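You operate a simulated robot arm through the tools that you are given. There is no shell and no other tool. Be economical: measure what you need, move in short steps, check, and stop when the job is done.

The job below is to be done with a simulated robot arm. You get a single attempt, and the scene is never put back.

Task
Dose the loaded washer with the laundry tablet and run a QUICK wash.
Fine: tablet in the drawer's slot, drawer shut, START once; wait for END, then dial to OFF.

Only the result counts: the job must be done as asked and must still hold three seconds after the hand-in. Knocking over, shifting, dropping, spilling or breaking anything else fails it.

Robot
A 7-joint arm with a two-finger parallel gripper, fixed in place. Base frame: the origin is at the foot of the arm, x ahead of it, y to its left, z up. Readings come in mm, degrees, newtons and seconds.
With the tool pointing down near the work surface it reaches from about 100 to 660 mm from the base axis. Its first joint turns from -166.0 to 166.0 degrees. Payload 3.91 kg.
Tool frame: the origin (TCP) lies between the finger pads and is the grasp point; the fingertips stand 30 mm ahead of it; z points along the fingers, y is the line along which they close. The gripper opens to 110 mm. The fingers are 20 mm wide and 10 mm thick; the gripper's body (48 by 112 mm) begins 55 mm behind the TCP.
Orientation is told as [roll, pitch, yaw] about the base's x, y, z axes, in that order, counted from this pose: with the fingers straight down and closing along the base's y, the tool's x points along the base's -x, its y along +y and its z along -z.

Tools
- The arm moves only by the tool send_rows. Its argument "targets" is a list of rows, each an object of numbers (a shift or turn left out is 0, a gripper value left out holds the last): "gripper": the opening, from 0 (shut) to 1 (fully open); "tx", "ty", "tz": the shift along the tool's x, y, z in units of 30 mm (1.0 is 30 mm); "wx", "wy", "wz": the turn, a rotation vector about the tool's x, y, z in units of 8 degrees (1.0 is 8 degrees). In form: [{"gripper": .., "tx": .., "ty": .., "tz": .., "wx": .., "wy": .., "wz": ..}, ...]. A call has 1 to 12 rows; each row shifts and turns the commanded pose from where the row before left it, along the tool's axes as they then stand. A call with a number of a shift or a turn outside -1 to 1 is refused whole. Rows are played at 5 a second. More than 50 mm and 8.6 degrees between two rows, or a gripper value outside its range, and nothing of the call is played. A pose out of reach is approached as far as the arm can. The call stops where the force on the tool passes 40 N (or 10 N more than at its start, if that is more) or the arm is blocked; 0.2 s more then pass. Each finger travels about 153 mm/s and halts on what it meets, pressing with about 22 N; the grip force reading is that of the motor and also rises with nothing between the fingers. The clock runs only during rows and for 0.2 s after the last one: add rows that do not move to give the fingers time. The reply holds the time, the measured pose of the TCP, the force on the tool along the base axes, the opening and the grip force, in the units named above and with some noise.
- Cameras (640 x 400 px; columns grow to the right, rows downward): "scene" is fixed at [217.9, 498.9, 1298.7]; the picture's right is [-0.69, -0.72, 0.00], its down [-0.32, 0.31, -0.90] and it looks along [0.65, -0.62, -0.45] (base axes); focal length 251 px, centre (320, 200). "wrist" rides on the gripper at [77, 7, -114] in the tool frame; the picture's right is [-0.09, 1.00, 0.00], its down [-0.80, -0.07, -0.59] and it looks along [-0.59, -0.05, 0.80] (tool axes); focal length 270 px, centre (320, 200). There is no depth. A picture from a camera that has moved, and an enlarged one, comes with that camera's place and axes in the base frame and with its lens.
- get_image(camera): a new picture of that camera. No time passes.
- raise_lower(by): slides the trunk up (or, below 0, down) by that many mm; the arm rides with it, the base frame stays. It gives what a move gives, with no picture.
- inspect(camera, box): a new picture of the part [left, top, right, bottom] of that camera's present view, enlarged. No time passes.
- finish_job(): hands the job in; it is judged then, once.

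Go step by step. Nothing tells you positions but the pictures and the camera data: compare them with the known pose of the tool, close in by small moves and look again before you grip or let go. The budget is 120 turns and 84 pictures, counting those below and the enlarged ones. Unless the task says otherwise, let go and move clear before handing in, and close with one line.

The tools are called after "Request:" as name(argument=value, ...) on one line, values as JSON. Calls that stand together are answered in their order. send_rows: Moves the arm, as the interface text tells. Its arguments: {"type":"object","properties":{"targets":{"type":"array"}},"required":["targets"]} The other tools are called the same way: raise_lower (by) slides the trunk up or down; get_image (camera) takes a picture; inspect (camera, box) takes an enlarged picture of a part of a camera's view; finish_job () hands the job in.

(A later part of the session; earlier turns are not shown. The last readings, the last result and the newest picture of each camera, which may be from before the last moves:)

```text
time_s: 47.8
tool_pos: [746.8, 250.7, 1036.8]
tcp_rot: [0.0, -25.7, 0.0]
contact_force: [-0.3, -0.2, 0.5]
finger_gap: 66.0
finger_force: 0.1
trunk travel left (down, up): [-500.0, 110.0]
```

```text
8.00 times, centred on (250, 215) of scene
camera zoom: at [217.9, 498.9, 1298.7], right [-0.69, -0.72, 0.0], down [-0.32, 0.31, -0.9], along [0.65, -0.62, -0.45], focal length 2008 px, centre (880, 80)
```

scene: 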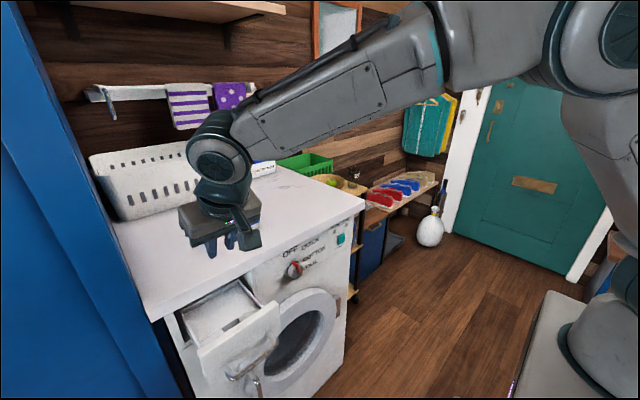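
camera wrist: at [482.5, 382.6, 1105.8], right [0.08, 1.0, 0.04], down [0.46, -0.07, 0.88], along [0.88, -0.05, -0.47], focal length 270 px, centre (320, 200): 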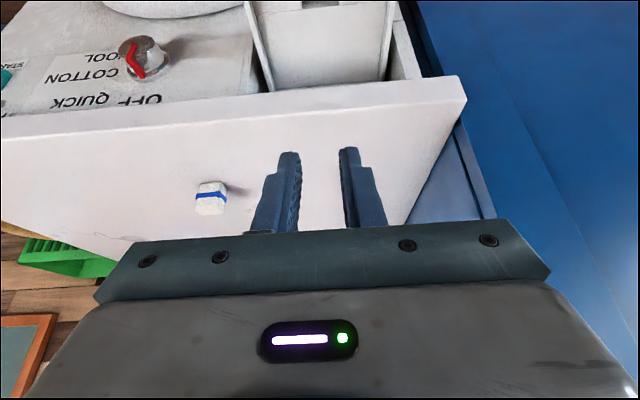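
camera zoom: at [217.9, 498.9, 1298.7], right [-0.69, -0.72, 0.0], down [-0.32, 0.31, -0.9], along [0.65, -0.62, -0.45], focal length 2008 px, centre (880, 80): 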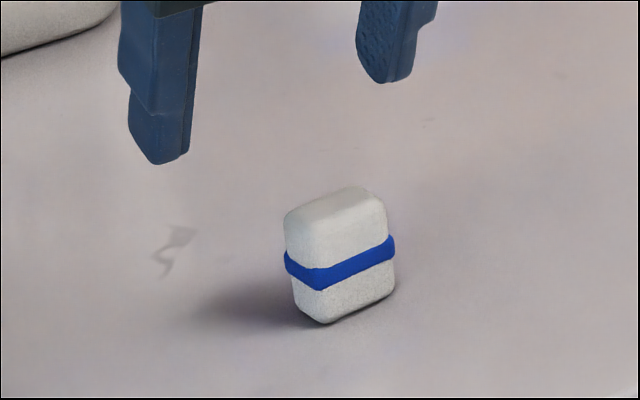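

The tablet moved only a few mm, to about (775,226), and still stands square. I'll re-approach along the tool axis and grip with full force this time.

Request:
send_rows(targets=[{"ty": -0.82}, {"tx": 0.59, "tz": 0.68}, {"tz": 0.7}, {"tz": 0.7}, {"tz": 0.4}])

Request:
inspect(camera="wrist", box=[200, 100, 440, 250])

Request:
inspect(camera="scene", box=[210, 190, 290, 240])

```text
time_s: 49.0
tool_pos: [761.5, 223.5, 962.4]
tcp_rot: [-0.1, -25.8, -0.1]
contact_force: [-0.6, -0.8, -0.7]
finger_gap: 66.0
finger_force: 0.1
trunk travel left (down, up): [-500.0, 110.0]
```

```text
2.67 times, centred on (320, 175) of wrist
camera zoom: at [642.4, 229.7, 1030.7], right [0.08, 1.0, 0.04], down [0.46, -0.07, 0.88], along [0.88, -0.05, -0.47], focal length 721 px, centre (320, 267)
```

zoom: 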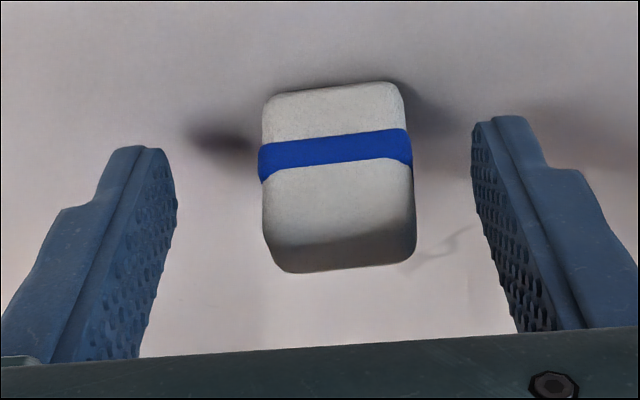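

```text
8.00 times, centred on (250, 215) of scene
camera zoom: at [217.9, 498.9, 1298.7], right [-0.69, -0.72, 0.0], down [-0.32, 0.31, -0.9], along [0.65, -0.62, -0.45], focal length 2008 px, centre (880, 80)
```

zoom: 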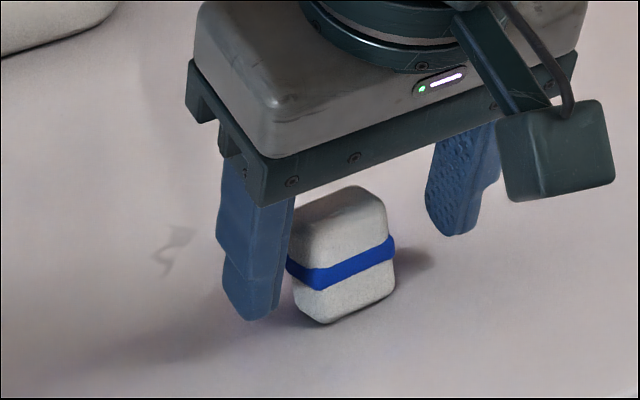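

Aligned within a couple of mm. Small correction, then close fully and lift slightly to test.

Request:
send_rows(targets=[{"ty": 0.1, "tx": -0.08, "tz": 0.1}, {"tz": 0.1}, {"gripper": 0.35}, {"gripper": 0.15}, {"gripper": 0}, {}, {}])

Request:
raise_lower(by=10)

Request:
inspect(camera="wrist", box=[200, 100, 440, 250])

```text
time_s: 50.6
tool_pos: [766.7, 226.8, 958.8]
tcp_rot: [-0.1, -25.9, 0.1]
contact_force: [-0.6, 0.3, 0.1]
finger_gap: 31.2
finger_force: 22.2
trunk travel left (down, up): [-500.0, 110.0]
```

```text
time_s: 51.2
tool_pos: [766.5, 227.5, 969.0]
tcp_rot: [-0.1, -25.7, 0.0]
contact_force: [1.0, 0.5, 0.3]
finger_gap: 31.2
finger_force: 21.9
trunk travel left (down, up): [-510.0, 100.0]
```

```text
2.67 times, centred on (320, 175) of wrist
camera zoom: at [647.8, 233.2, 1037.3], right [0.08, 1.0, 0.04], down [0.46, -0.07, 0.88], along [0.88, -0.05, -0.47], focal length 721 px, centre (320, 267)
```

zoom: 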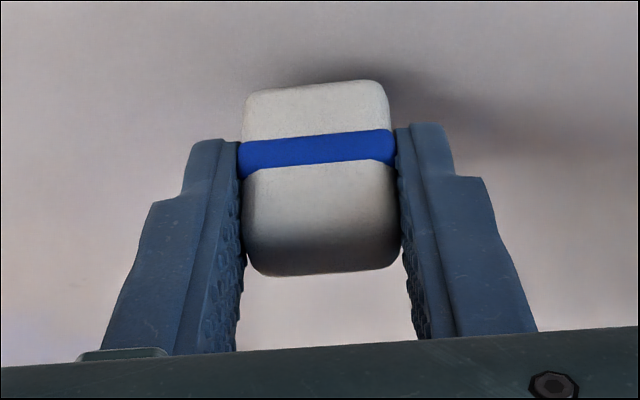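

It's held after a 10 mm lift. I'll lift further and check the grip again.

Request:
raise_lower(by=30)

Request:
raise_lower(by=30)

Request:
inspect(camera="wrist", box=[200, 100, 440, 250])

```text
time_s: 51.9
tool_pos: [768.0, 226.5, 998.8]
tcp_rot: [-0.1, -25.8, 0.1]
contact_force: [0.2, -0.1, -1.1]
finger_gap: 31.3
finger_force: 22.2
trunk travel left (down, up): [-540.0, 70.0]
```

```text
time_s: 52.7
tool_pos: [766.6, 227.6, 1029.0]
tcp_rot: [-0.1, -25.8, 0.0]
contact_force: [0.2, 0.2, -0.9]
finger_gap: 31.4
finger_force: 22.2
trunk travel left (down, up): [-570.0, 40.0]
```

```text
2.67 times, centred on (320, 175) of wrist
camera zoom: at [647.8, 233.2, 1097.2], right [0.08, 1.0, 0.04], down [0.46, -0.07, 0.88], along [0.88, -0.05, -0.47], focal length 721 px, centre (320, 267)
```

zoom: 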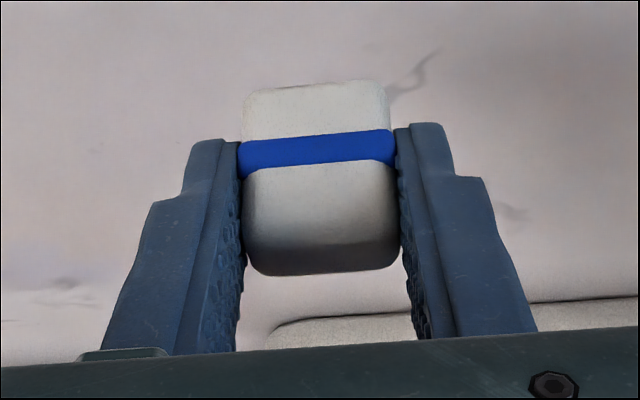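

Firm hold. Carrying it back over towards the drawer to view the slot.

Request:
send_rows(targets=[{"tx": 0.3, "tz": -0.15, "ty": 0.26}, {"tx": 0.7, "tz": -0.34, "ty": 0.6}, {"tx": 0.75, "tz": -0.36, "ty": 0.6}, {"tx": 0.75, "tz": -0.36, "ty": 0.6}, {"tx": 0.75, "tz": -0.36, "ty": 0.6}, {"tx": 0.75, "tz": -0.36, "ty": 0.6}, {"tx": 0.75, "tz": -0.36, "ty": 0.6}, {"tx": 0.75, "tz": -0.36, "ty": 0.6}, {"tx": 0.6, "tz": -0.29, "ty": 0.5}, {"tx": 0.3, "tz": -0.15, "ty": 0.3}])

Request:
get_image(camera="wrist")

Request:
get_image(camera="scene")

```text
time_s: 54.9
tool_pos: [553.4, 385.7, 1027.1]
tcp_rot: [-0.2, -25.9, 0.0]
contact_force: [0.0, -0.1, -0.4]
finger_gap: 31.3
finger_force: 21.6
trunk travel left (down, up): [-570.0, 40.0]
```

```text
37 pictures are left
camera wrist: at [434.3, 391.3, 1096.1], right [0.08, 1.0, 0.04], down [0.46, -0.07, 0.88], along [0.88, -0.05, -0.47], focal length 270 px, centre (320, 200)
```

wrist: 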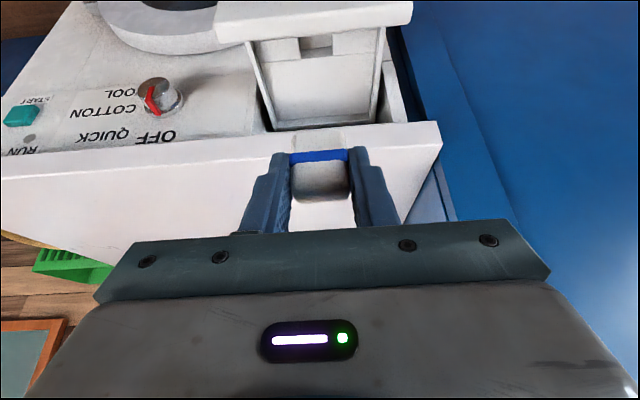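

```text
36 pictures are left
```

scene: 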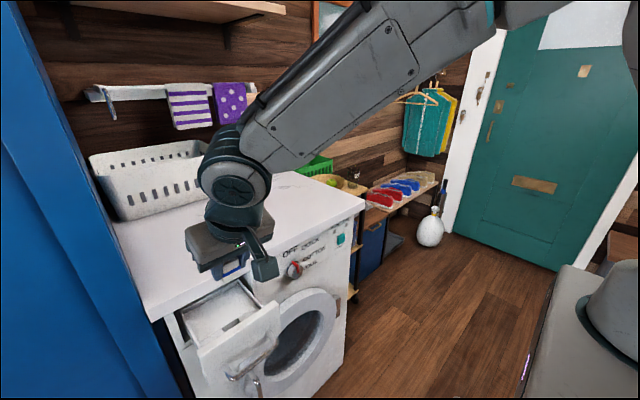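

Request:
inspect(camera="wrist", box=[200, 0, 440, 150])

Request:
inspect(camera="scene", box=[160, 240, 320, 340])

```text
2.67 times, centred on (320, 75) of wrist
camera zoom: at [434.3, 391.3, 1096.1], right [0.08, 1.0, 0.04], down [0.46, -0.07, 0.88], along [0.88, -0.05, -0.47], focal length 721 px, centre (320, 533)
```

zoom: 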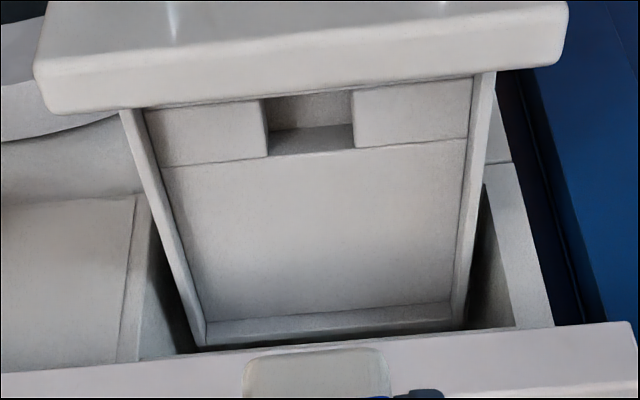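

```text
4.00 times, centred on (240, 290) of scene
camera zoom: at [217.9, 498.9, 1298.7], right [-0.69, -0.72, 0.0], down [-0.32, 0.31, -0.9], along [0.65, -0.62, -0.45], focal length 1004 px, centre (640, -160)
```

zoom: 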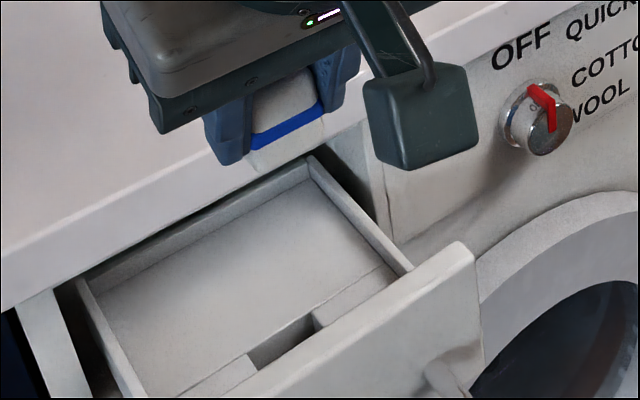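

The slot is a recess just behind the front panel, at about x 580–621, y centre ≈384 and rim z≈822, about 36 mm wide. I'll come down partway above it and look again.

Request:
send_rows(targets=[{"tz": 0.5, "tx": 0.1}, {"tz": 0.85, "tx": 0.13, "ty": -0.02}, {"tz": 0.85, "tx": 0.13, "ty": -0.02}, {"tz": 0.85, "tx": 0.13, "ty": -0.02}, {"tz": 0.85, "tx": 0.13}, {"tz": 0.6, "tx": 0.1}, {}])

Request:
inspect(camera="wrist", box=[200, 50, 440, 200])

Request:
inspect(camera="scene", box=[160, 260, 320, 360])

```text
time_s: 56.5
tool_pos: [592.0, 382.9, 896.5]
tcp_rot: [-0.1, -25.8, 0.0]
contact_force: [0.2, -0.2, -0.4]
finger_gap: 31.3
finger_force: 22.0
trunk travel left (down, up): [-570.0, 40.0]
```

```text
2.67 times, centred on (320, 125) of wrist
camera zoom: at [472.9, 389.0, 965.6], right [0.08, 1.0, 0.04], down [0.46, -0.07, 0.88], along [0.88, -0.05, -0.47], focal length 721 px, centre (320, 400)
```

zoom: 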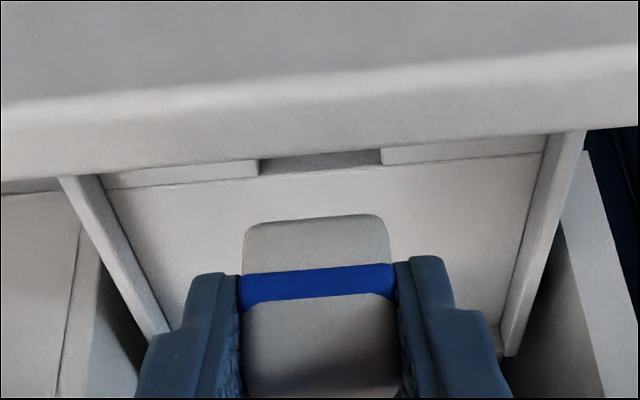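

```text
4.00 times, centred on (240, 310) of scene
camera zoom: at [217.9, 498.9, 1298.7], right [-0.69, -0.72, 0.0], down [-0.32, 0.31, -0.9], along [0.65, -0.62, -0.45], focal length 1004 px, centre (640, -240)
```

zoom: 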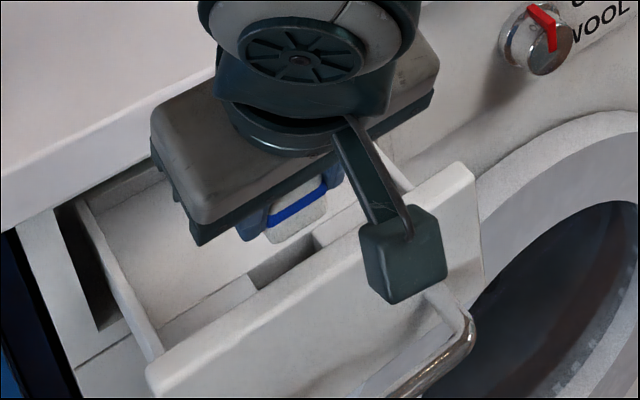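

Refined: slot back wall ≈631, rim z≈803, centre y≈383; the panel's inner top edge is at (579, z852). I'll shift 10 mm in and lower vertically to just above the rim.

Request:
send_rows(targets=[{"tx": -0.3, "tz": 0.145, "ty": 0.01}, {"tz": 0.5, "tx": 0.24}, {"tz": 0.5, "tx": 0.24}, {"tz": 0.45, "tx": 0.22}, {}])

Request:
inspect(camera="wrist", box=[200, 50, 440, 200])

Request:
inspect(camera="scene", box=[180, 290, 276, 350])

```text
time_s: 57.7
tool_pos: [602.4, 381.2, 848.9]
tcp_rot: [0.0, -25.8, 0.0]
contact_force: [-0.8, -0.4, -0.5]
finger_gap: 31.0
finger_force: 22.4
trunk travel left (down, up): [-570.0, 40.0]
```

```text
2.67 times, centred on (320, 125) of wrist
camera zoom: at [483.4, 388.3, 917.4], right [0.08, 1.0, 0.04], down [0.46, -0.07, 0.88], along [0.88, -0.05, -0.47], focal length 721 px, centre (320, 400)
```

zoom: 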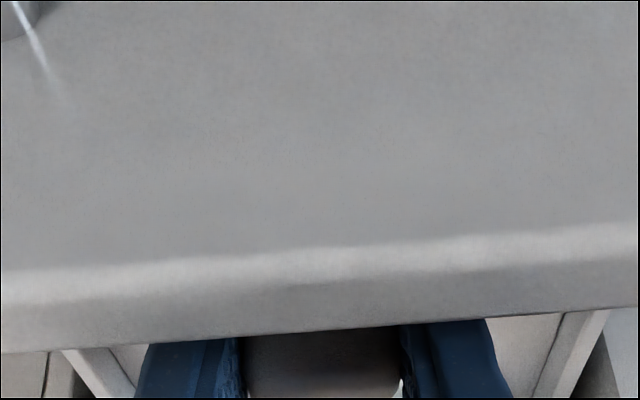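

```text
6.67 times, centred on (228, 320) of scene
camera zoom: at [217.9, 498.9, 1298.7], right [-0.69, -0.72, 0.0], down [-0.32, 0.31, -0.9], along [0.65, -0.62, -0.45], focal length 1673 px, centre (933, -600)
```

zoom: 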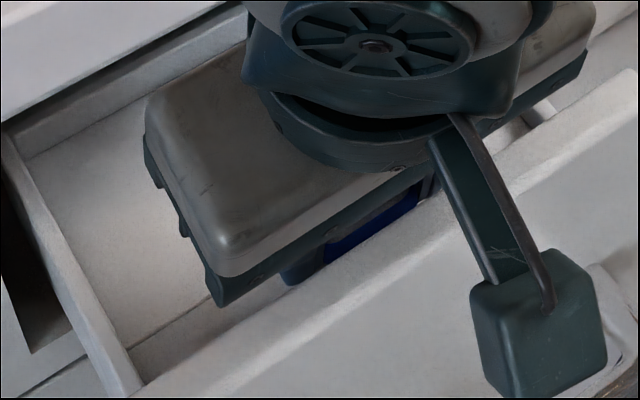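

Now near the rim with no direct sight. I'll nudge +0.7 mm in y and lower slowly, watching force.

Request:
send_rows(targets=[{"ty": 0.02}, {"tz": 0.12, "tx": 0.058}, {"tz": 0.12, "tx": 0.058}, {}])

Request:
send_rows(targets=[{"tz": 0.09, "tx": 0.044}, {}])

```text
time_s: 58.7
tool_pos: [602.3, 384.2, 841.2]
tcp_rot: [-0.2, -25.8, 0.0]
contact_force: [0.0, 0.3, -0.6]
finger_gap: 31.3
finger_force: 22.1
trunk travel left (down, up): [-570.0, 40.0]
```

```text
time_s: 59.3
tool_pos: [602.4, 383.4, 839.7]
tcp_rot: [0.0, -25.8, 0.1]
contact_force: [0.2, -0.6, 0.5]
finger_gap: 31.4
finger_force: 21.8
trunk travel left (down, up): [-570.0, 40.0]
```

Request:
send_rows(targets=[{"tz": 0.09, "tx": 0.044}, {}])

Request:
send_rows(targets=[{"tz": 0.09, "tx": 0.044}, {}])

Request:
send_rows(targets=[{"tz": 0.09, "tx": 0.044}, {}])

```text
time_s: 59.9
tool_pos: [601.9, 383.1, 837.3]
tcp_rot: [0.1, -26.0, -0.1]
contact_force: [0.2, -0.8, 15.2]
finger_gap: 31.2
finger_force: 21.7
trunk travel left (down, up): [-570.0, 40.0]
```

```text
time_s: 60.5
tool_pos: [603.4, 382.6, 834.9]
tcp_rot: [0.1, -26.0, -0.1]
contact_force: [2.2, 0.6, 22.3]
finger_gap: 31.6
finger_force: 22.2
trunk travel left (down, up): [-570.0, 40.0]
```

```text
time_s: 61.1
tool_pos: [601.5, 383.9, 833.0]
tcp_rot: [0.2, -26.0, -0.1]
contact_force: [1.5, -0.3, 28.2]
finger_gap: 31.2
finger_force: 22.7
trunk travel left (down, up): [-570.0, 40.0]
```

Contact at about z≈838. I'll back off ~4 mm and probe sideways gently: if the tablet is in the slot, a wall should push back.

Request:
send_rows(targets=[{"tz": -0.16, "tx": -0.078}, {}])

Request:
send_rows(targets=[{"ty": 0.13}, {}])

Request:
send_rows(targets=[{"ty": -0.26}, {}])

```text
time_s: 61.7
tool_pos: [599.6, 382.5, 832.9]
tcp_rot: [-0.3, -25.5, 0.1]
contact_force: [-0.7, -0.2, 0.5]
finger_gap: 31.1
finger_force: 21.8
trunk travel left (down, up): [-570.0, 40.0]
```

```text
time_s: 62.3
tool_pos: [602.9, 387.3, 835.0]
tcp_rot: [-0.1, -25.8, 0.0]
contact_force: [-0.3, -0.5, -0.3]
finger_gap: 31.3
finger_force: 22.0
trunk travel left (down, up): [-570.0, 40.0]
```

```text
time_s: 62.9
tool_pos: [603.3, 380.1, 834.4]
tcp_rot: [-0.1, -25.8, 0.0]
contact_force: [0.2, -1.2, -0.6]
finger_gap: 31.0
finger_force: 21.9
trunk travel left (down, up): [-570.0, 40.0]
```

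The tablet slid up slightly in the grip, so its bottom met the rim and it isn't over the opening. I'll rise for a steeper view of the slot's front edge.

Request:
send_rows(targets=[{"tz": -0.5, "tx": -0.24, "ty": 0.09}, {"tz": -0.9, "tx": -0.43}, {"tz": -0.9, "tx": -0.43}, {"tz": -0.9, "tx": -0.43}, {"tz": -0.9, "tx": -0.43}, {"tz": -0.85, "tx": -0.41}, {}])

Request:
inspect(camera="wrist", box=[240, 0, 400, 100])

Request:
inspect(camera="wrist", box=[240, 100, 400, 200])

Request:
inspect(camera="scene", box=[188, 290, 284, 350])

```text
time_s: 64.5
tool_pos: [602.2, 382.6, 999.3]
tcp_rot: [-0.1, -25.8, 0.1]
contact_force: [-0.4, -0.6, -0.6]
finger_gap: 31.1
finger_force: 22.2
trunk travel left (down, up): [-570.0, 40.0]
```

```text
4.00 times, centred on (320, 50) of wrist
camera zoom: at [482.7, 389.2, 1068.5], right [0.08, 1.0, 0.04], down [0.46, -0.07, 0.88], along [0.88, -0.05, -0.47], focal length 1081 px, centre (320, 800)
```

zoom: 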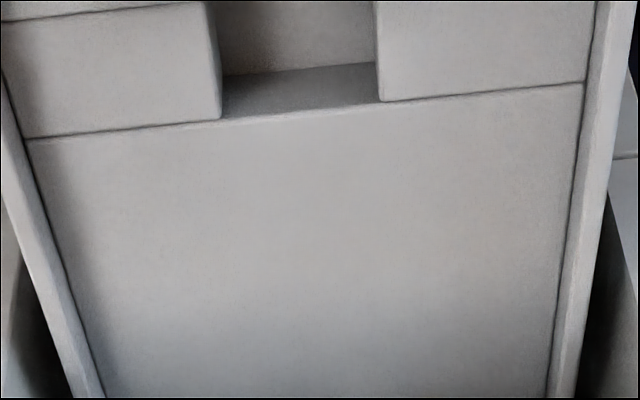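

```text
4.00 times, centred on (320, 150) of wrist
camera zoom: at [482.7, 389.2, 1068.5], right [0.08, 1.0, 0.04], down [0.46, -0.07, 0.88], along [0.88, -0.05, -0.47], focal length 1081 px, centre (320, 400)
```

zoom: 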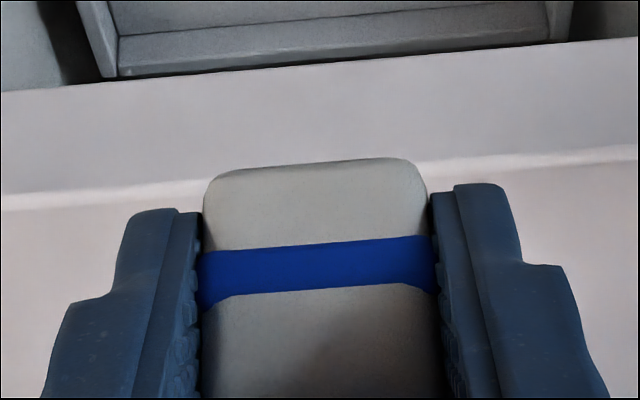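

```text
6.67 times, centred on (236, 320) of scene
camera zoom: at [217.9, 498.9, 1298.7], right [-0.69, -0.72, 0.0], down [-0.32, 0.31, -0.9], along [0.65, -0.62, -0.45], focal length 1673 px, centre (880, -600)
```

zoom: 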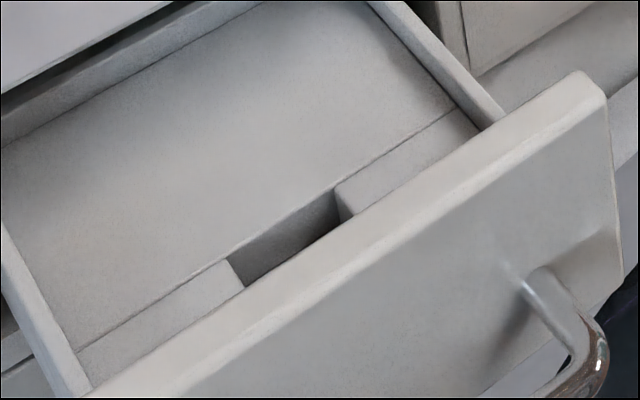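

The slot's back wall is at x≈634 and its centre at y≈383. The front lip probably caught the tablet, so I'll put the tablet about 6 mm further in, descend to just above the rim and check.

Request:
send_rows(targets=[{"tz": 0.6, "tx": 0.23}, {"tz": 0.95, "tx": 0.42}, {"tz": 0.95, "tx": 0.42}, {"tz": 0.95, "tx": 0.42}, {"tz": 0.9, "tx": 0.41}, {"tz": 0.6, "tx": 0.28}, {}])

Request:
inspect(camera="scene", box=[188, 290, 284, 350])

```text
time_s: 66.1
tool_pos: [606.7, 382.5, 836.5]
tcp_rot: [-0.2, -25.8, 0.0]
contact_force: [1.3, 0.7, 0.0]
finger_gap: 31.2
finger_force: 21.9
trunk travel left (down, up): [-570.0, 40.0]
```

```text
6.67 times, centred on (236, 320) of scene
camera zoom: at [217.9, 498.9, 1298.7], right [-0.69, -0.72, 0.0], down [-0.32, 0.31, -0.9], along [0.65, -0.62, -0.45], focal length 1673 px, centre (880, -600)
```

zoom: 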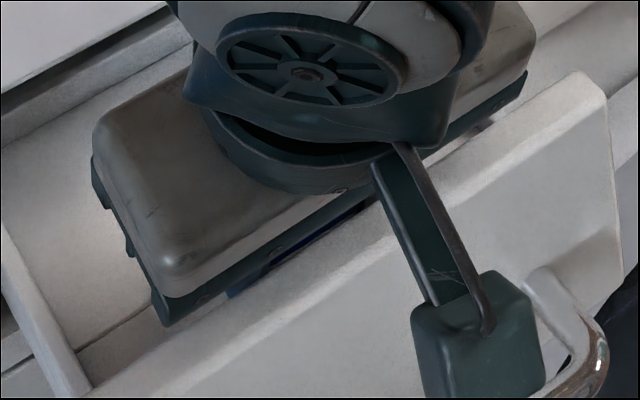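

Request:
send_rows(targets=[{"tz": 0.09, "tx": 0.03}, {}])

Request:
send_rows(targets=[{"gripper": 0.33}, {"gripper": 0.4}, {}, {}, {}])

Request:
send_rows(targets=[{"tz": -0.5, "tx": -0.24}, {"tz": -0.9, "tx": -0.43}, {"tz": -0.9, "tx": -0.43}, {"tz": -0.9, "tx": -0.43}, {"tz": -0.9, "tx": -0.43}, {"tz": -0.9, "tx": -0.35}, {}])

Request:
inspect(camera="wrist", box=[200, 0, 440, 150])

Request:
inspect(camera="scene", box=[188, 290, 284, 350])

```text
time_s: 66.7
tool_pos: [607.3, 383.1, 834.8]
tcp_rot: [-0.1, -25.8, 0.1]
contact_force: [0.7, 0.0, -0.1]
finger_gap: 31.1
finger_force: 22.0
trunk travel left (down, up): [-570.0, 40.0]
```

```text
time_s: 67.9
tool_pos: [606.9, 383.1, 833.9]
tcp_rot: [-0.2, -25.7, 0.0]
contact_force: [-0.2, 0.1, 0.0]
finger_gap: 44.1
finger_force: 0.2
trunk travel left (down, up): [-570.0, 40.0]
```

```text
time_s: 69.5
tool_pos: [605.9, 381.6, 999.7]
tcp_rot: [0.0, -25.9, 0.0]
contact_force: [0.4, 0.1, 0.1]
finger_gap: 44.1
finger_force: 0.0
trunk travel left (down, up): [-570.0, 40.0]
```

```text
2.67 times, centred on (320, 75) of wrist
camera zoom: at [487.0, 388.7, 1067.7], right [0.08, 1.0, 0.04], down [0.46, -0.07, 0.88], along [0.88, -0.05, -0.47], focal length 721 px, centre (320, 533)
```

zoom: 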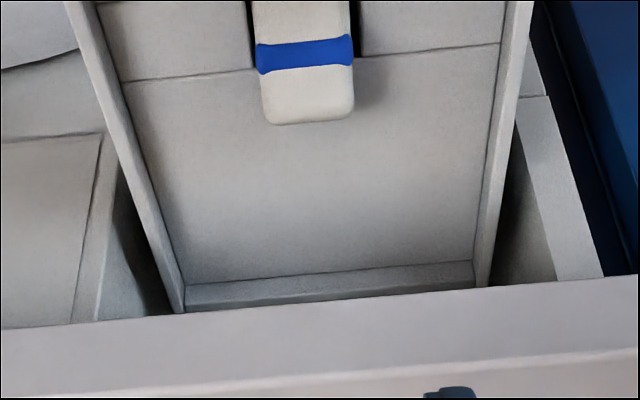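

```text
6.67 times, centred on (236, 320) of scene
camera zoom: at [217.9, 498.9, 1298.7], right [-0.69, -0.72, 0.0], down [-0.32, 0.31, -0.9], along [0.65, -0.62, -0.45], focal length 1673 px, centre (880, -600)
```

zoom: 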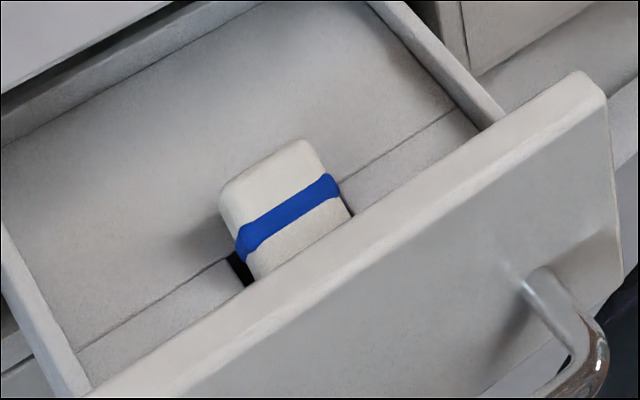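

The tablet is in the slot area but seems to be leaning. I'll rotate the tool to vertical for a steep view.

Request:
send_rows(targets=[{"wy": 1}, {"wy": 1}, {"wy": 1}, {"wy": 0.23}, {}])

Request:
inspect(camera="wrist", box=[240, 50, 400, 150])

```text
time_s: 70.7
tool_pos: [606.8, 384.0, 1000.4]
tcp_rot: [0.0, 0.2, 0.0]
contact_force: [0.7, -0.2, 0.4]
finger_gap: 44.2
finger_force: 0.0
trunk travel left (down, up): [-570.0, 40.0]
```

```text
4.00 times, centred on (320, 100) of wrist
camera zoom: at [528.8, 389.4, 1113.8], right [0.09, 1.0, 0.0], down [0.8, -0.07, 0.59], along [0.59, -0.05, -0.81], focal length 1081 px, centre (320, 600)
```

zoom: 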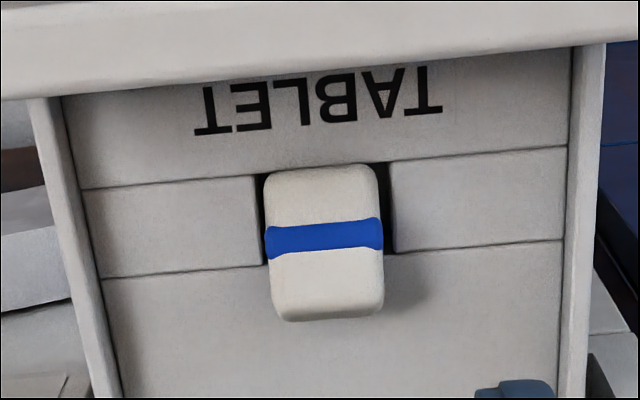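

Now I can read it: the slot spans x≈610–635 and y≈364–402, and the tablet leans back about 45° with its foot on the front lip. I'll regrip it by the sides with the tool nearly vertical, then rotate it upright and lower it in.

Request:
send_rows(targets=[{"wy": -0.625, "ty": -0.03, "gripper": 0.5}, {"tx": -0.63, "tz": 0.06}, {"tz": 0.93, "tx": 0.08}, {"tz": 0.93, "tx": 0.08}, {"tz": 0.93, "tx": 0.08}, {"tz": 0.93, "tx": 0.08}, {}])

Request:
get_image(camera="wrist")

Request:
inspect(camera="scene", box=[160, 250, 320, 350])

```text
time_s: 72.3
tool_pos: [624.0, 381.0, 889.2]
tcp_rot: [0.0, -5.0, 0.0]
contact_force: [-0.6, 0.3, 0.3]
finger_gap: 55.0
finger_force: 0.2
trunk travel left (down, up): [-570.0, 40.0]
```

```text
22 pictures are left
camera wrist: at [538.0, 387.2, 995.7], right [0.09, 1.0, 0.01], down [0.75, -0.07, 0.66], along [0.66, -0.05, -0.75], focal length 270 px, centre (320, 200)
```

wrist: 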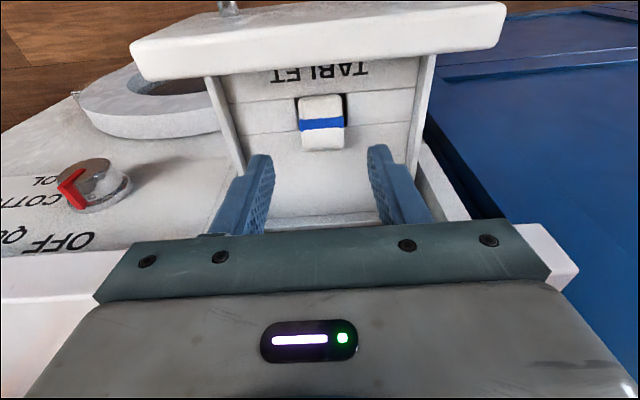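

```text
4.00 times, centred on (240, 300) of scene
camera zoom: at [217.9, 498.9, 1298.7], right [-0.69, -0.72, 0.0], down [-0.32, 0.31, -0.9], along [0.65, -0.62, -0.45], focal length 1004 px, centre (640, -200)
```

zoom: 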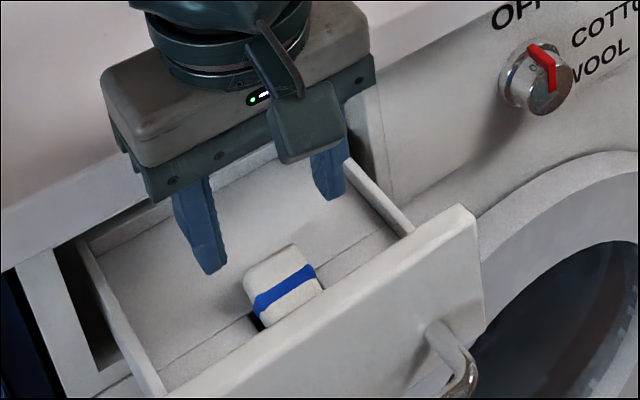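

Aligned. I'll descend the last 51 mm and grip.

Request:
send_rows(targets=[{"tz": 0.8, "tx": 0.0, "ty": 0.03}, {"tz": 0.6, "tx": 0.0}, {"tz": 0.3, "tx": 0.03}, {}])

Request:
send_rows(targets=[{"gripper": 0.35}, {"gripper": 0.2}, {"gripper": 0}, {}, {}])

Request:
send_rows(targets=[{"tz": -0.3, "tx": -0.03}, {"tz": -0.5, "tx": -0.04}, {"tz": -0.5, "tx": -0.04}, {}])

Request:
inspect(camera="wrist", box=[200, 60, 440, 210])

```text
time_s: 73.0
tool_pos: [632.6, 386.9, 857.7]
tcp_rot: [0.6, -6.2, 0.0]
contact_force: [-5.0, -1.2, 20.3]
finger_gap: 55.0
finger_force: 0.0
trunk travel left (down, up): [-570.0, 40.0]
stopped in row 3: the force on the tool passed its limit (the readings are from after the stop); the commanded pose is now the measured one
```

```text
time_s: 74.2
tool_pos: [631.6, 385.6, 857.8]
tcp_rot: [0.6, -6.3, 0.0]
contact_force: [0.1, 5.3, 35.2]
finger_gap: 0.0
finger_force: 22.0
trunk travel left (down, up): [-570.0, 40.0]
```

```text
time_s: 75.2
tool_pos: [632.0, 384.9, 890.6]
tcp_rot: [0.3, -5.7, 0.0]
contact_force: [0.5, -0.2, -0.1]
finger_gap: 0.0
finger_force: 21.8
trunk travel left (down, up): [-570.0, 40.0]
```

```text
2.67 times, centred on (320, 135) of wrist
camera zoom: at [543.9, 389.3, 995.7], right [0.09, 1.0, 0.01], down [0.74, -0.07, 0.67], along [0.67, -0.05, -0.74], focal length 721 px, centre (320, 373)
```

zoom: 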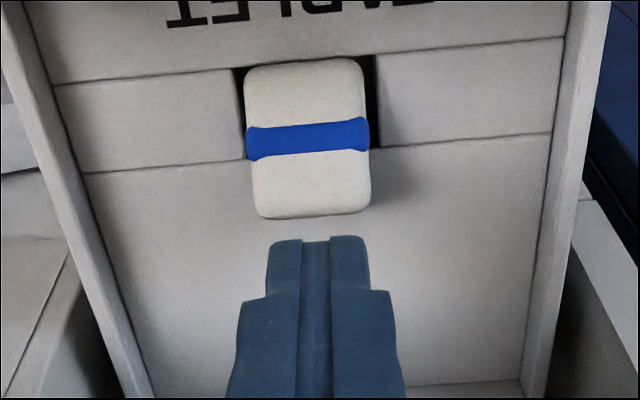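

The gripper body touched the counter edge, so that approach is blocked; nothing moved. The tablet's foot is only resting on the front lip, so I'll go in front of it with closed vertical fingers and nudge its foot back into the slot.

Request:
send_rows(targets=[{"tz": -0.7}, {"wy": 0.71, "tz": -0.4}, {"tx": 0.65, "ty": -0.04}, {"tx": 0.65, "ty": -0.04}, {"tz": 0.8}, {"tz": 0.7}, {}])

Request:
inspect(camera="wrist", box=[200, 60, 440, 210])

```text
time_s: 76.8
tool_pos: [588.3, 383.9, 878.4]
tcp_rot: [0.4, -0.1, 0.0]
contact_force: [0.8, 1.1, -0.5]
finger_gap: 0.0
finger_force: 21.8
trunk travel left (down, up): [-570.0, 40.0]
```

```text
2.67 times, centred on (320, 135) of wrist
camera zoom: at [512.3, 388.7, 991.5], right [0.09, 1.0, 0.01], down [0.8, -0.07, 0.6], along [0.59, -0.05, -0.8], focal length 721 px, centre (320, 373)
```

zoom: 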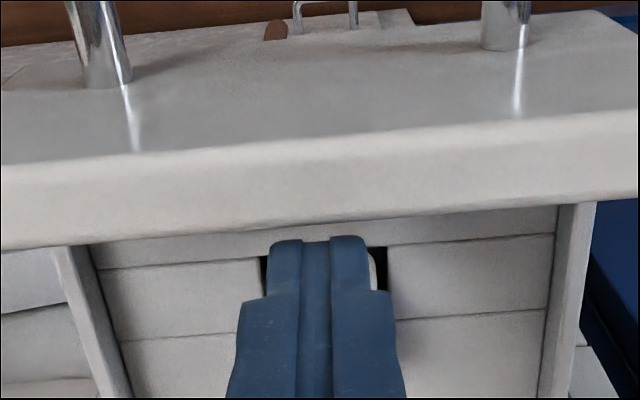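

The slot's front edge triangulates to (609.7, z800). I'll shift 5 mm in, lower to just above the lip, then nudge forward.

Request:
send_rows(targets=[{"tx": -0.15}, {"tz": 0.5}, {"tz": 0.5}, {"tz": 0.37}, {}])

Request:
send_rows(targets=[{"tx": -0.12}, {"tx": -0.1}, {}])

Request:
inspect(camera="scene", box=[188, 290, 284, 350])

```text
time_s: 78.0
tool_pos: [595.3, 382.1, 837.7]
tcp_rot: [0.4, -0.2, 0.1]
contact_force: [1.4, -0.5, 0.3]
finger_gap: 0.1
finger_force: 22.0
trunk travel left (down, up): [-570.0, 40.0]
```

```text
time_s: 78.8
tool_pos: [601.1, 382.4, 837.6]
tcp_rot: [0.4, -0.1, 0.1]
contact_force: [-0.7, 0.1, -0.1]
finger_gap: 0.1
finger_force: 21.0
trunk travel left (down, up): [-570.0, 40.0]
```

```text
6.67 times, centred on (236, 320) of scene
camera zoom: at [217.9, 498.9, 1298.7], right [-0.69, -0.72, 0.0], down [-0.32, 0.31, -0.9], along [0.65, -0.62, -0.45], focal length 1673 px, centre (880, -600)
```

zoom: 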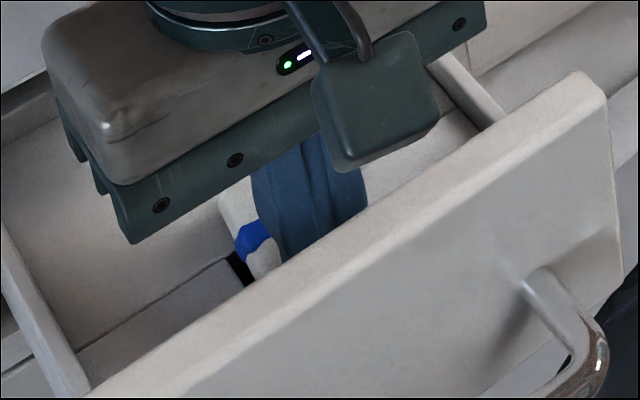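

Request:
send_rows(targets=[{"tz": 0.08}, {"tx": -0.1}, {"tx": -0.1}, {"tx": -0.1}, {}])

Request:
inspect(camera="scene", box=[188, 290, 284, 350])

```text
time_s: 80.0
tool_pos: [608.9, 382.9, 835.5]
tcp_rot: [0.4, -0.2, 0.1]
contact_force: [-1.7, 0.2, -0.2]
finger_gap: 0.1
finger_force: 22.1
trunk travel left (down, up): [-570.0, 40.0]
```

```text
6.67 times, centred on (236, 320) of scene
camera zoom: at [217.9, 498.9, 1298.7], right [-0.69, -0.72, 0.0], down [-0.32, 0.31, -0.9], along [0.65, -0.62, -0.45], focal length 1673 px, centre (880, -600)
```

zoom: 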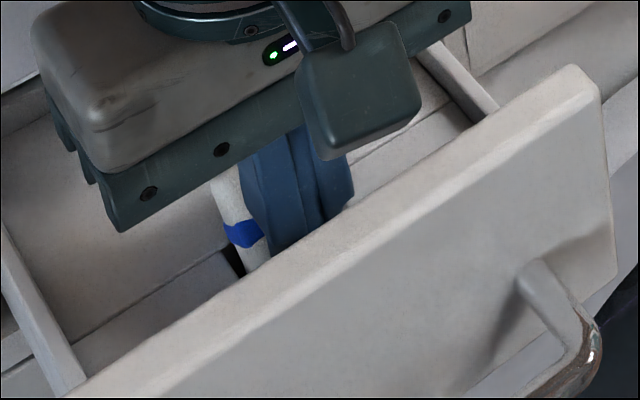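

The drawer slid in about 3 mm with it. I'll back off, rise and look from above.

Request:
send_rows(targets=[{"tx": 0.35}, {"tz": -0.9}, {"tz": -0.95}, {"tz": -0.95}, {"tz": -0.95}, {"tz": -0.95}, {"tz": -0.8}, {}])

Request:
inspect(camera="wrist", box=[240, 50, 400, 150])

```text
time_s: 81.8
tool_pos: [600.3, 380.3, 1001.5]
tcp_rot: [0.4, -0.2, 0.1]
contact_force: [-0.1, -0.8, -0.6]
finger_gap: 0.0
finger_force: 21.9
trunk travel left (down, up): [-570.0, 40.0]
```

```text
4.00 times, centred on (320, 100) of wrist
camera zoom: at [523.5, 385.5, 1113.7], right [0.09, 1.0, 0.01], down [0.8, -0.07, 0.6], along [0.59, -0.05, -0.8], focal length 1081 px, centre (320, 600)
```

zoom: 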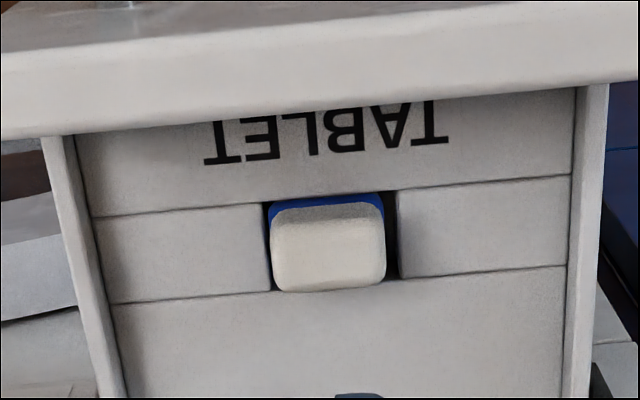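

The tablet dropped upright into the slot. Next I'll retreat, turn the tool horizontal, and lower the trunk to push the drawer shut.

Request:
send_rows(targets=[{"tx": 1}, {"tx": 1}, {"tx": 1}, {"tx": 1}, {"tx": 0.6}])

Request:
send_rows(targets=[{"wy": -1}, {"wy": -1}, {"wy": -1}, {"wy": -1}, {"wy": -1}, {"wy": -1}, {"wy": -1}, {"wy": -1}, {"wy": -1}, {"wy": -1}, {"wy": -1}, {"wy": -0.25}])

Request:
raise_lower(by=-168)

Request:
inspect(camera="scene", box=[140, 240, 332, 360])

```text
time_s: 83.0
tool_pos: [460.4, 380.4, 1000.5]
tcp_rot: [0.3, -0.2, -0.1]
contact_force: [1.0, 0.3, -0.2]
finger_gap: 0.0
finger_force: 21.9
trunk travel left (down, up): [-570.0, 40.0]
```

```text
time_s: 85.6
tool_pos: [496.8, 340.0, 1001.5]
tcp_rot: [76.2, -88.7, -82.0]
contact_force: [0.7, -1.2, 0.3]
finger_gap: 0.1
finger_force: 21.6
trunk travel left (down, up): [-570.0, 40.0]
```

```text
time_s: 87.5
tool_pos: [496.0, 339.8, 832.5]
tcp_rot: [90.2, -89.3, -95.9]
contact_force: [0.3, -0.4, 0.7]
finger_gap: 0.3
finger_force: 21.9
trunk travel left (down, up): [-402.0, 208.0]
```

```text
3.33 times, centred on (236, 300) of scene
camera zoom: at [217.9, 498.9, 1298.7], right [-0.69, -0.72, 0.0], down [-0.32, 0.31, -0.9], along [0.65, -0.62, -0.45], focal length 836 px, centre (600, -133)
```

zoom: 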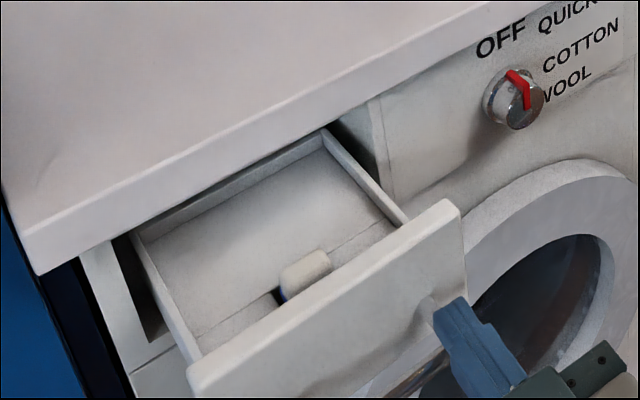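

The tool drifted in y while turning. I'll centre on the panel, above the handle, and push the drawer shut.

Request:
send_rows(targets=[{"ty": 0.7}, {"ty": 0.7}, {}])

Request:
send_rows(targets=[{"tz": 0.6}, {"tz": 0.6}, {"tz": 0.5}, {"tz": 0.5}, {"tz": 0.5}, {}])

Request:
inspect(camera="scene", box=[140, 240, 332, 360])

```text
time_s: 88.3
tool_pos: [492.6, 391.9, 835.8]
tcp_rot: [77.2, -89.0, -81.7]
contact_force: [0.8, -0.4, -0.1]
finger_gap: 0.4
finger_force: 21.6
trunk travel left (down, up): [-402.0, 208.0]
```

```text
time_s: 89.7
tool_pos: [541.2, 423.4, 833.9]
tcp_rot: [115.8, -89.7, -115.7]
contact_force: [-1.1, 1.6, 1.2]
finger_gap: 0.0
finger_force: 21.8
trunk travel left (down, up): [-402.0, 208.0]
```

```text
3.33 times, centred on (236, 300) of scene
camera zoom: at [217.9, 498.9, 1298.7], right [-0.69, -0.72, 0.0], down [-0.32, 0.31, -0.9], along [0.65, -0.62, -0.45], focal length 836 px, centre (600, -133)
```

zoom: 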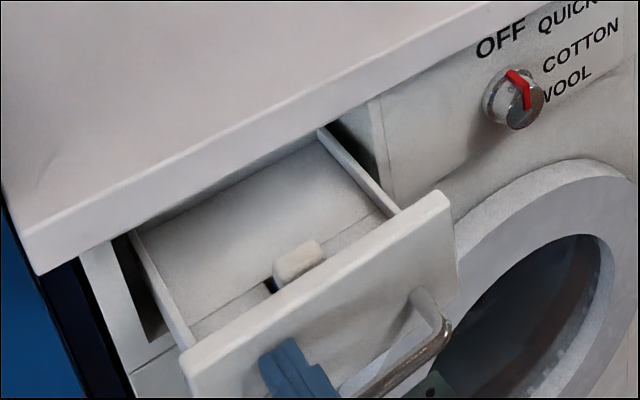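

Request:
send_rows(targets=[{}, {}, {}])

Request:
get_image(camera="scene")

```text
time_s: 90.5
tool_pos: [542.4, 423.3, 832.6]
tcp_rot: [110.3, -89.7, -110.2]
contact_force: [-1.7, 0.6, -0.3]
finger_gap: 0.0
finger_force: 22.2
trunk travel left (down, up): [-402.0, 208.0]
```

```text
13 pictures are left
```

scene: 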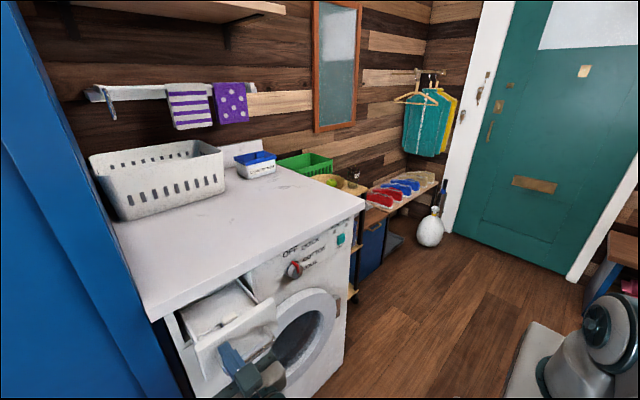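

I'll back off slightly, recentre in y, and push in small steps while monitoring the reported pose.

Request:
send_rows(targets=[{"tz": -0.5}, {"ty": -0.6}, {"ty": -0.6}, {}])

Request:
send_rows(targets=[{"tz": 0.5}, {"tz": 0.5}, {}])

```text
time_s: 91.5
tool_pos: [525.7, 388.5, 833.3]
tcp_rot: [110.2, -89.7, -110.1]
contact_force: [0.4, 0.1, 0.5]
finger_gap: 0.4
finger_force: 22.4
trunk travel left (down, up): [-402.0, 208.0]
```

```text
time_s: 92.3
tool_pos: [557.1, 388.7, 833.7]
tcp_rot: [109.7, -89.5, -109.6]
contact_force: [-0.6, -0.5, 0.1]
finger_gap: 0.0
finger_force: 21.7
trunk travel left (down, up): [-402.0, 208.0]
```

Tracking is now accurate. Continuing the push.

Request:
send_rows(targets=[{"tz": 0.6}, {"tz": 0.6}, {"tz": 0.6}, {"tz": 0.6}, {}])

Request:
send_rows(targets=[{"tz": 0.4}, {"tz": 0.3}, {"tz": 0.3}, {"tz": 0.2}, {"tz": 0.2}, {"tz": 0.2}, {"tz": 0.2}, {}])

```text
time_s: 93.5
tool_pos: [629.0, 388.3, 832.2]
tcp_rot: [109.2, -89.5, -109.2]
contact_force: [-0.8, 0.6, 0.1]
finger_gap: 0.0
finger_force: 21.9
trunk travel left (down, up): [-402.0, 208.0]
```

```text
time_s: 94.4
tool_pos: [655.8, 388.3, 831.7]
tcp_rot: [92.1, -89.7, -92.1]
contact_force: [-40.6, -2.6, 0.8]
finger_gap: 0.0
finger_force: 21.6
trunk travel left (down, up): [-402.0, 208.0]
stopped in row 4: the force on the tool passed its limit (the readings are from after the stop); the commanded pose is now the measured one
```

The drawer hit its stop at about tip x=686. Backing off and checking it, along with the dial.

Request:
send_rows(targets=[{"tz": -0.7}, {"tz": -0.9}, {"tz": -0.9}, {"tz": -0.9}, {}])

Request:
inspect(camera="scene", box=[152, 200, 376, 340])

```text
time_s: 95.6
tool_pos: [554.3, 388.1, 831.4]
tcp_rot: [67.1, -89.6, -67.3]
contact_force: [-0.1, -0.3, 0.8]
finger_gap: 0.3
finger_force: 22.1
trunk travel left (down, up): [-402.0, 208.0]
```

```text
2.86 times, centred on (264, 270) of scene
camera zoom: at [217.9, 498.9, 1298.7], right [-0.69, -0.72, 0.0], down [-0.32, 0.31, -0.9], along [0.65, -0.62, -0.45], focal length 717 px, centre (480, 0)
```

zoom: 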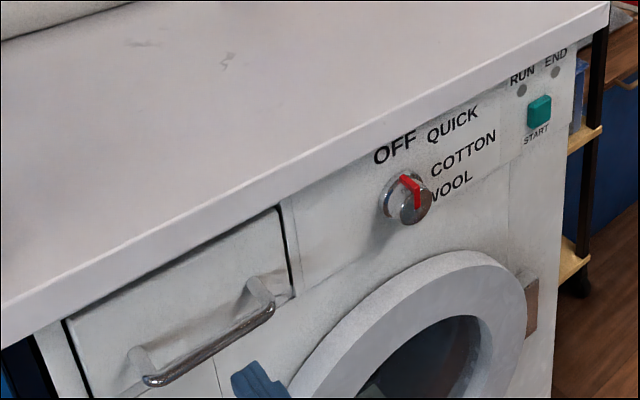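

The drawer is shut with the tablet inside. The dial is at OFF, so I'll move in front of it, open the fingers, and check alignment.

Request:
send_rows(targets=[{"ty": -0.91, "tx": 0.104, "gripper": 0.55}, {"ty": -0.91, "tx": 0.104}, {"ty": -0.91, "tx": 0.104}, {"ty": -0.91, "tx": 0.104}, {"ty": -0.91, "tx": 0.104}, {"ty": -0.91, "tx": 0.104}, {"ty": -0.91, "tx": 0.104}, {"ty": -0.91, "tx": 0.104}, {}])

Request:
get_image(camera="wrist")

```text
time_s: 97.6
tool_pos: [556.6, 166.8, 804.9]
tcp_rot: [65.8, -89.7, -66.1]
contact_force: [0.4, 0.1, -0.1]
finger_gap: 60.4
finger_force: 0.1
trunk travel left (down, up): [-402.0, 208.0]
```

```text
11 pictures are left
camera wrist: at [441.7, 173.9, 726.5], right [0.0, 1.0, 0.09], down [-0.59, -0.07, 0.8], along [0.81, -0.06, 0.59], focal length 270 px, centre (320, 200)
```

wrist: 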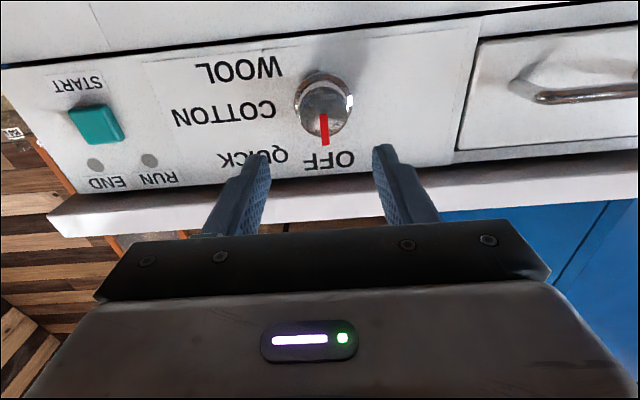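

The pointer is at OFF, with QUICK about 40° clockwise. I'll advance onto the knob and grip it.

Request:
send_rows(targets=[{"ty": 0.1, "tx": 0.04}, {"tz": 0.8}, {"tz": 0.8}, {"tz": 0.8}, {"tz": 0.6}, {}])

Request:
send_rows(targets=[{"gripper": 0.45}, {"gripper": 0.3}, {"gripper": 0.2}, {}, {}])

```text
time_s: 99.0
tool_pos: [646.9, 172.5, 802.0]
tcp_rot: [66.6, -89.6, -66.8]
contact_force: [0.4, 0.2, -0.8]
finger_gap: 60.3
finger_force: 0.0
trunk travel left (down, up): [-402.0, 208.0]
```

```text
time_s: 100.2
tool_pos: [648.0, 169.2, 803.4]
tcp_rot: [65.8, -89.6, -66.1]
contact_force: [0.9, -13.2, -0.9]
finger_gap: 43.7
finger_force: 44.8
trunk travel left (down, up): [-402.0, 208.0]
```

Knob gripped (43.7 mm). I'll relieve the side force and turn it clockwise 40°.

Request:
send_rows(targets=[{"ty": -0.07}, {}])

Request:
send_rows(targets=[{"wz": 0.8}, {"wz": 0.8}, {"wz": 0.8}, {"wz": 0.8}, {"wz": 0.8}, {"wz": 0.8}, {"wz": 0.2}, {}])

Request:
inspect(camera="scene", box=[264, 220, 360, 280])

```text
time_s: 100.8
tool_pos: [648.7, 170.2, 800.9]
tcp_rot: [68.6, -89.6, -68.8]
contact_force: [4.1, -8.2, -0.4]
finger_gap: 43.5
finger_force: 44.7
trunk travel left (down, up): [-402.0, 208.0]
```

```text
time_s: 102.6
tool_pos: [648.2, 167.9, 803.0]
tcp_rot: [89.7, -49.6, -90.1]
contact_force: [25.4, -6.3, 0.4]
finger_gap: 43.6
finger_force: 44.8
trunk travel left (down, up): [-402.0, 208.0]
```

```text
6.67 times, centred on (312, 250) of scene
camera zoom: at [217.9, 498.9, 1298.7], right [-0.69, -0.72, 0.0], down [-0.32, 0.31, -0.9], along [0.65, -0.62, -0.45], focal length 1673 px, centre (373, -133)
```

zoom: 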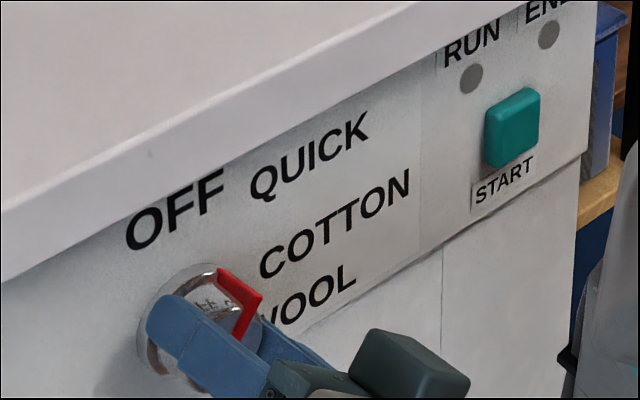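

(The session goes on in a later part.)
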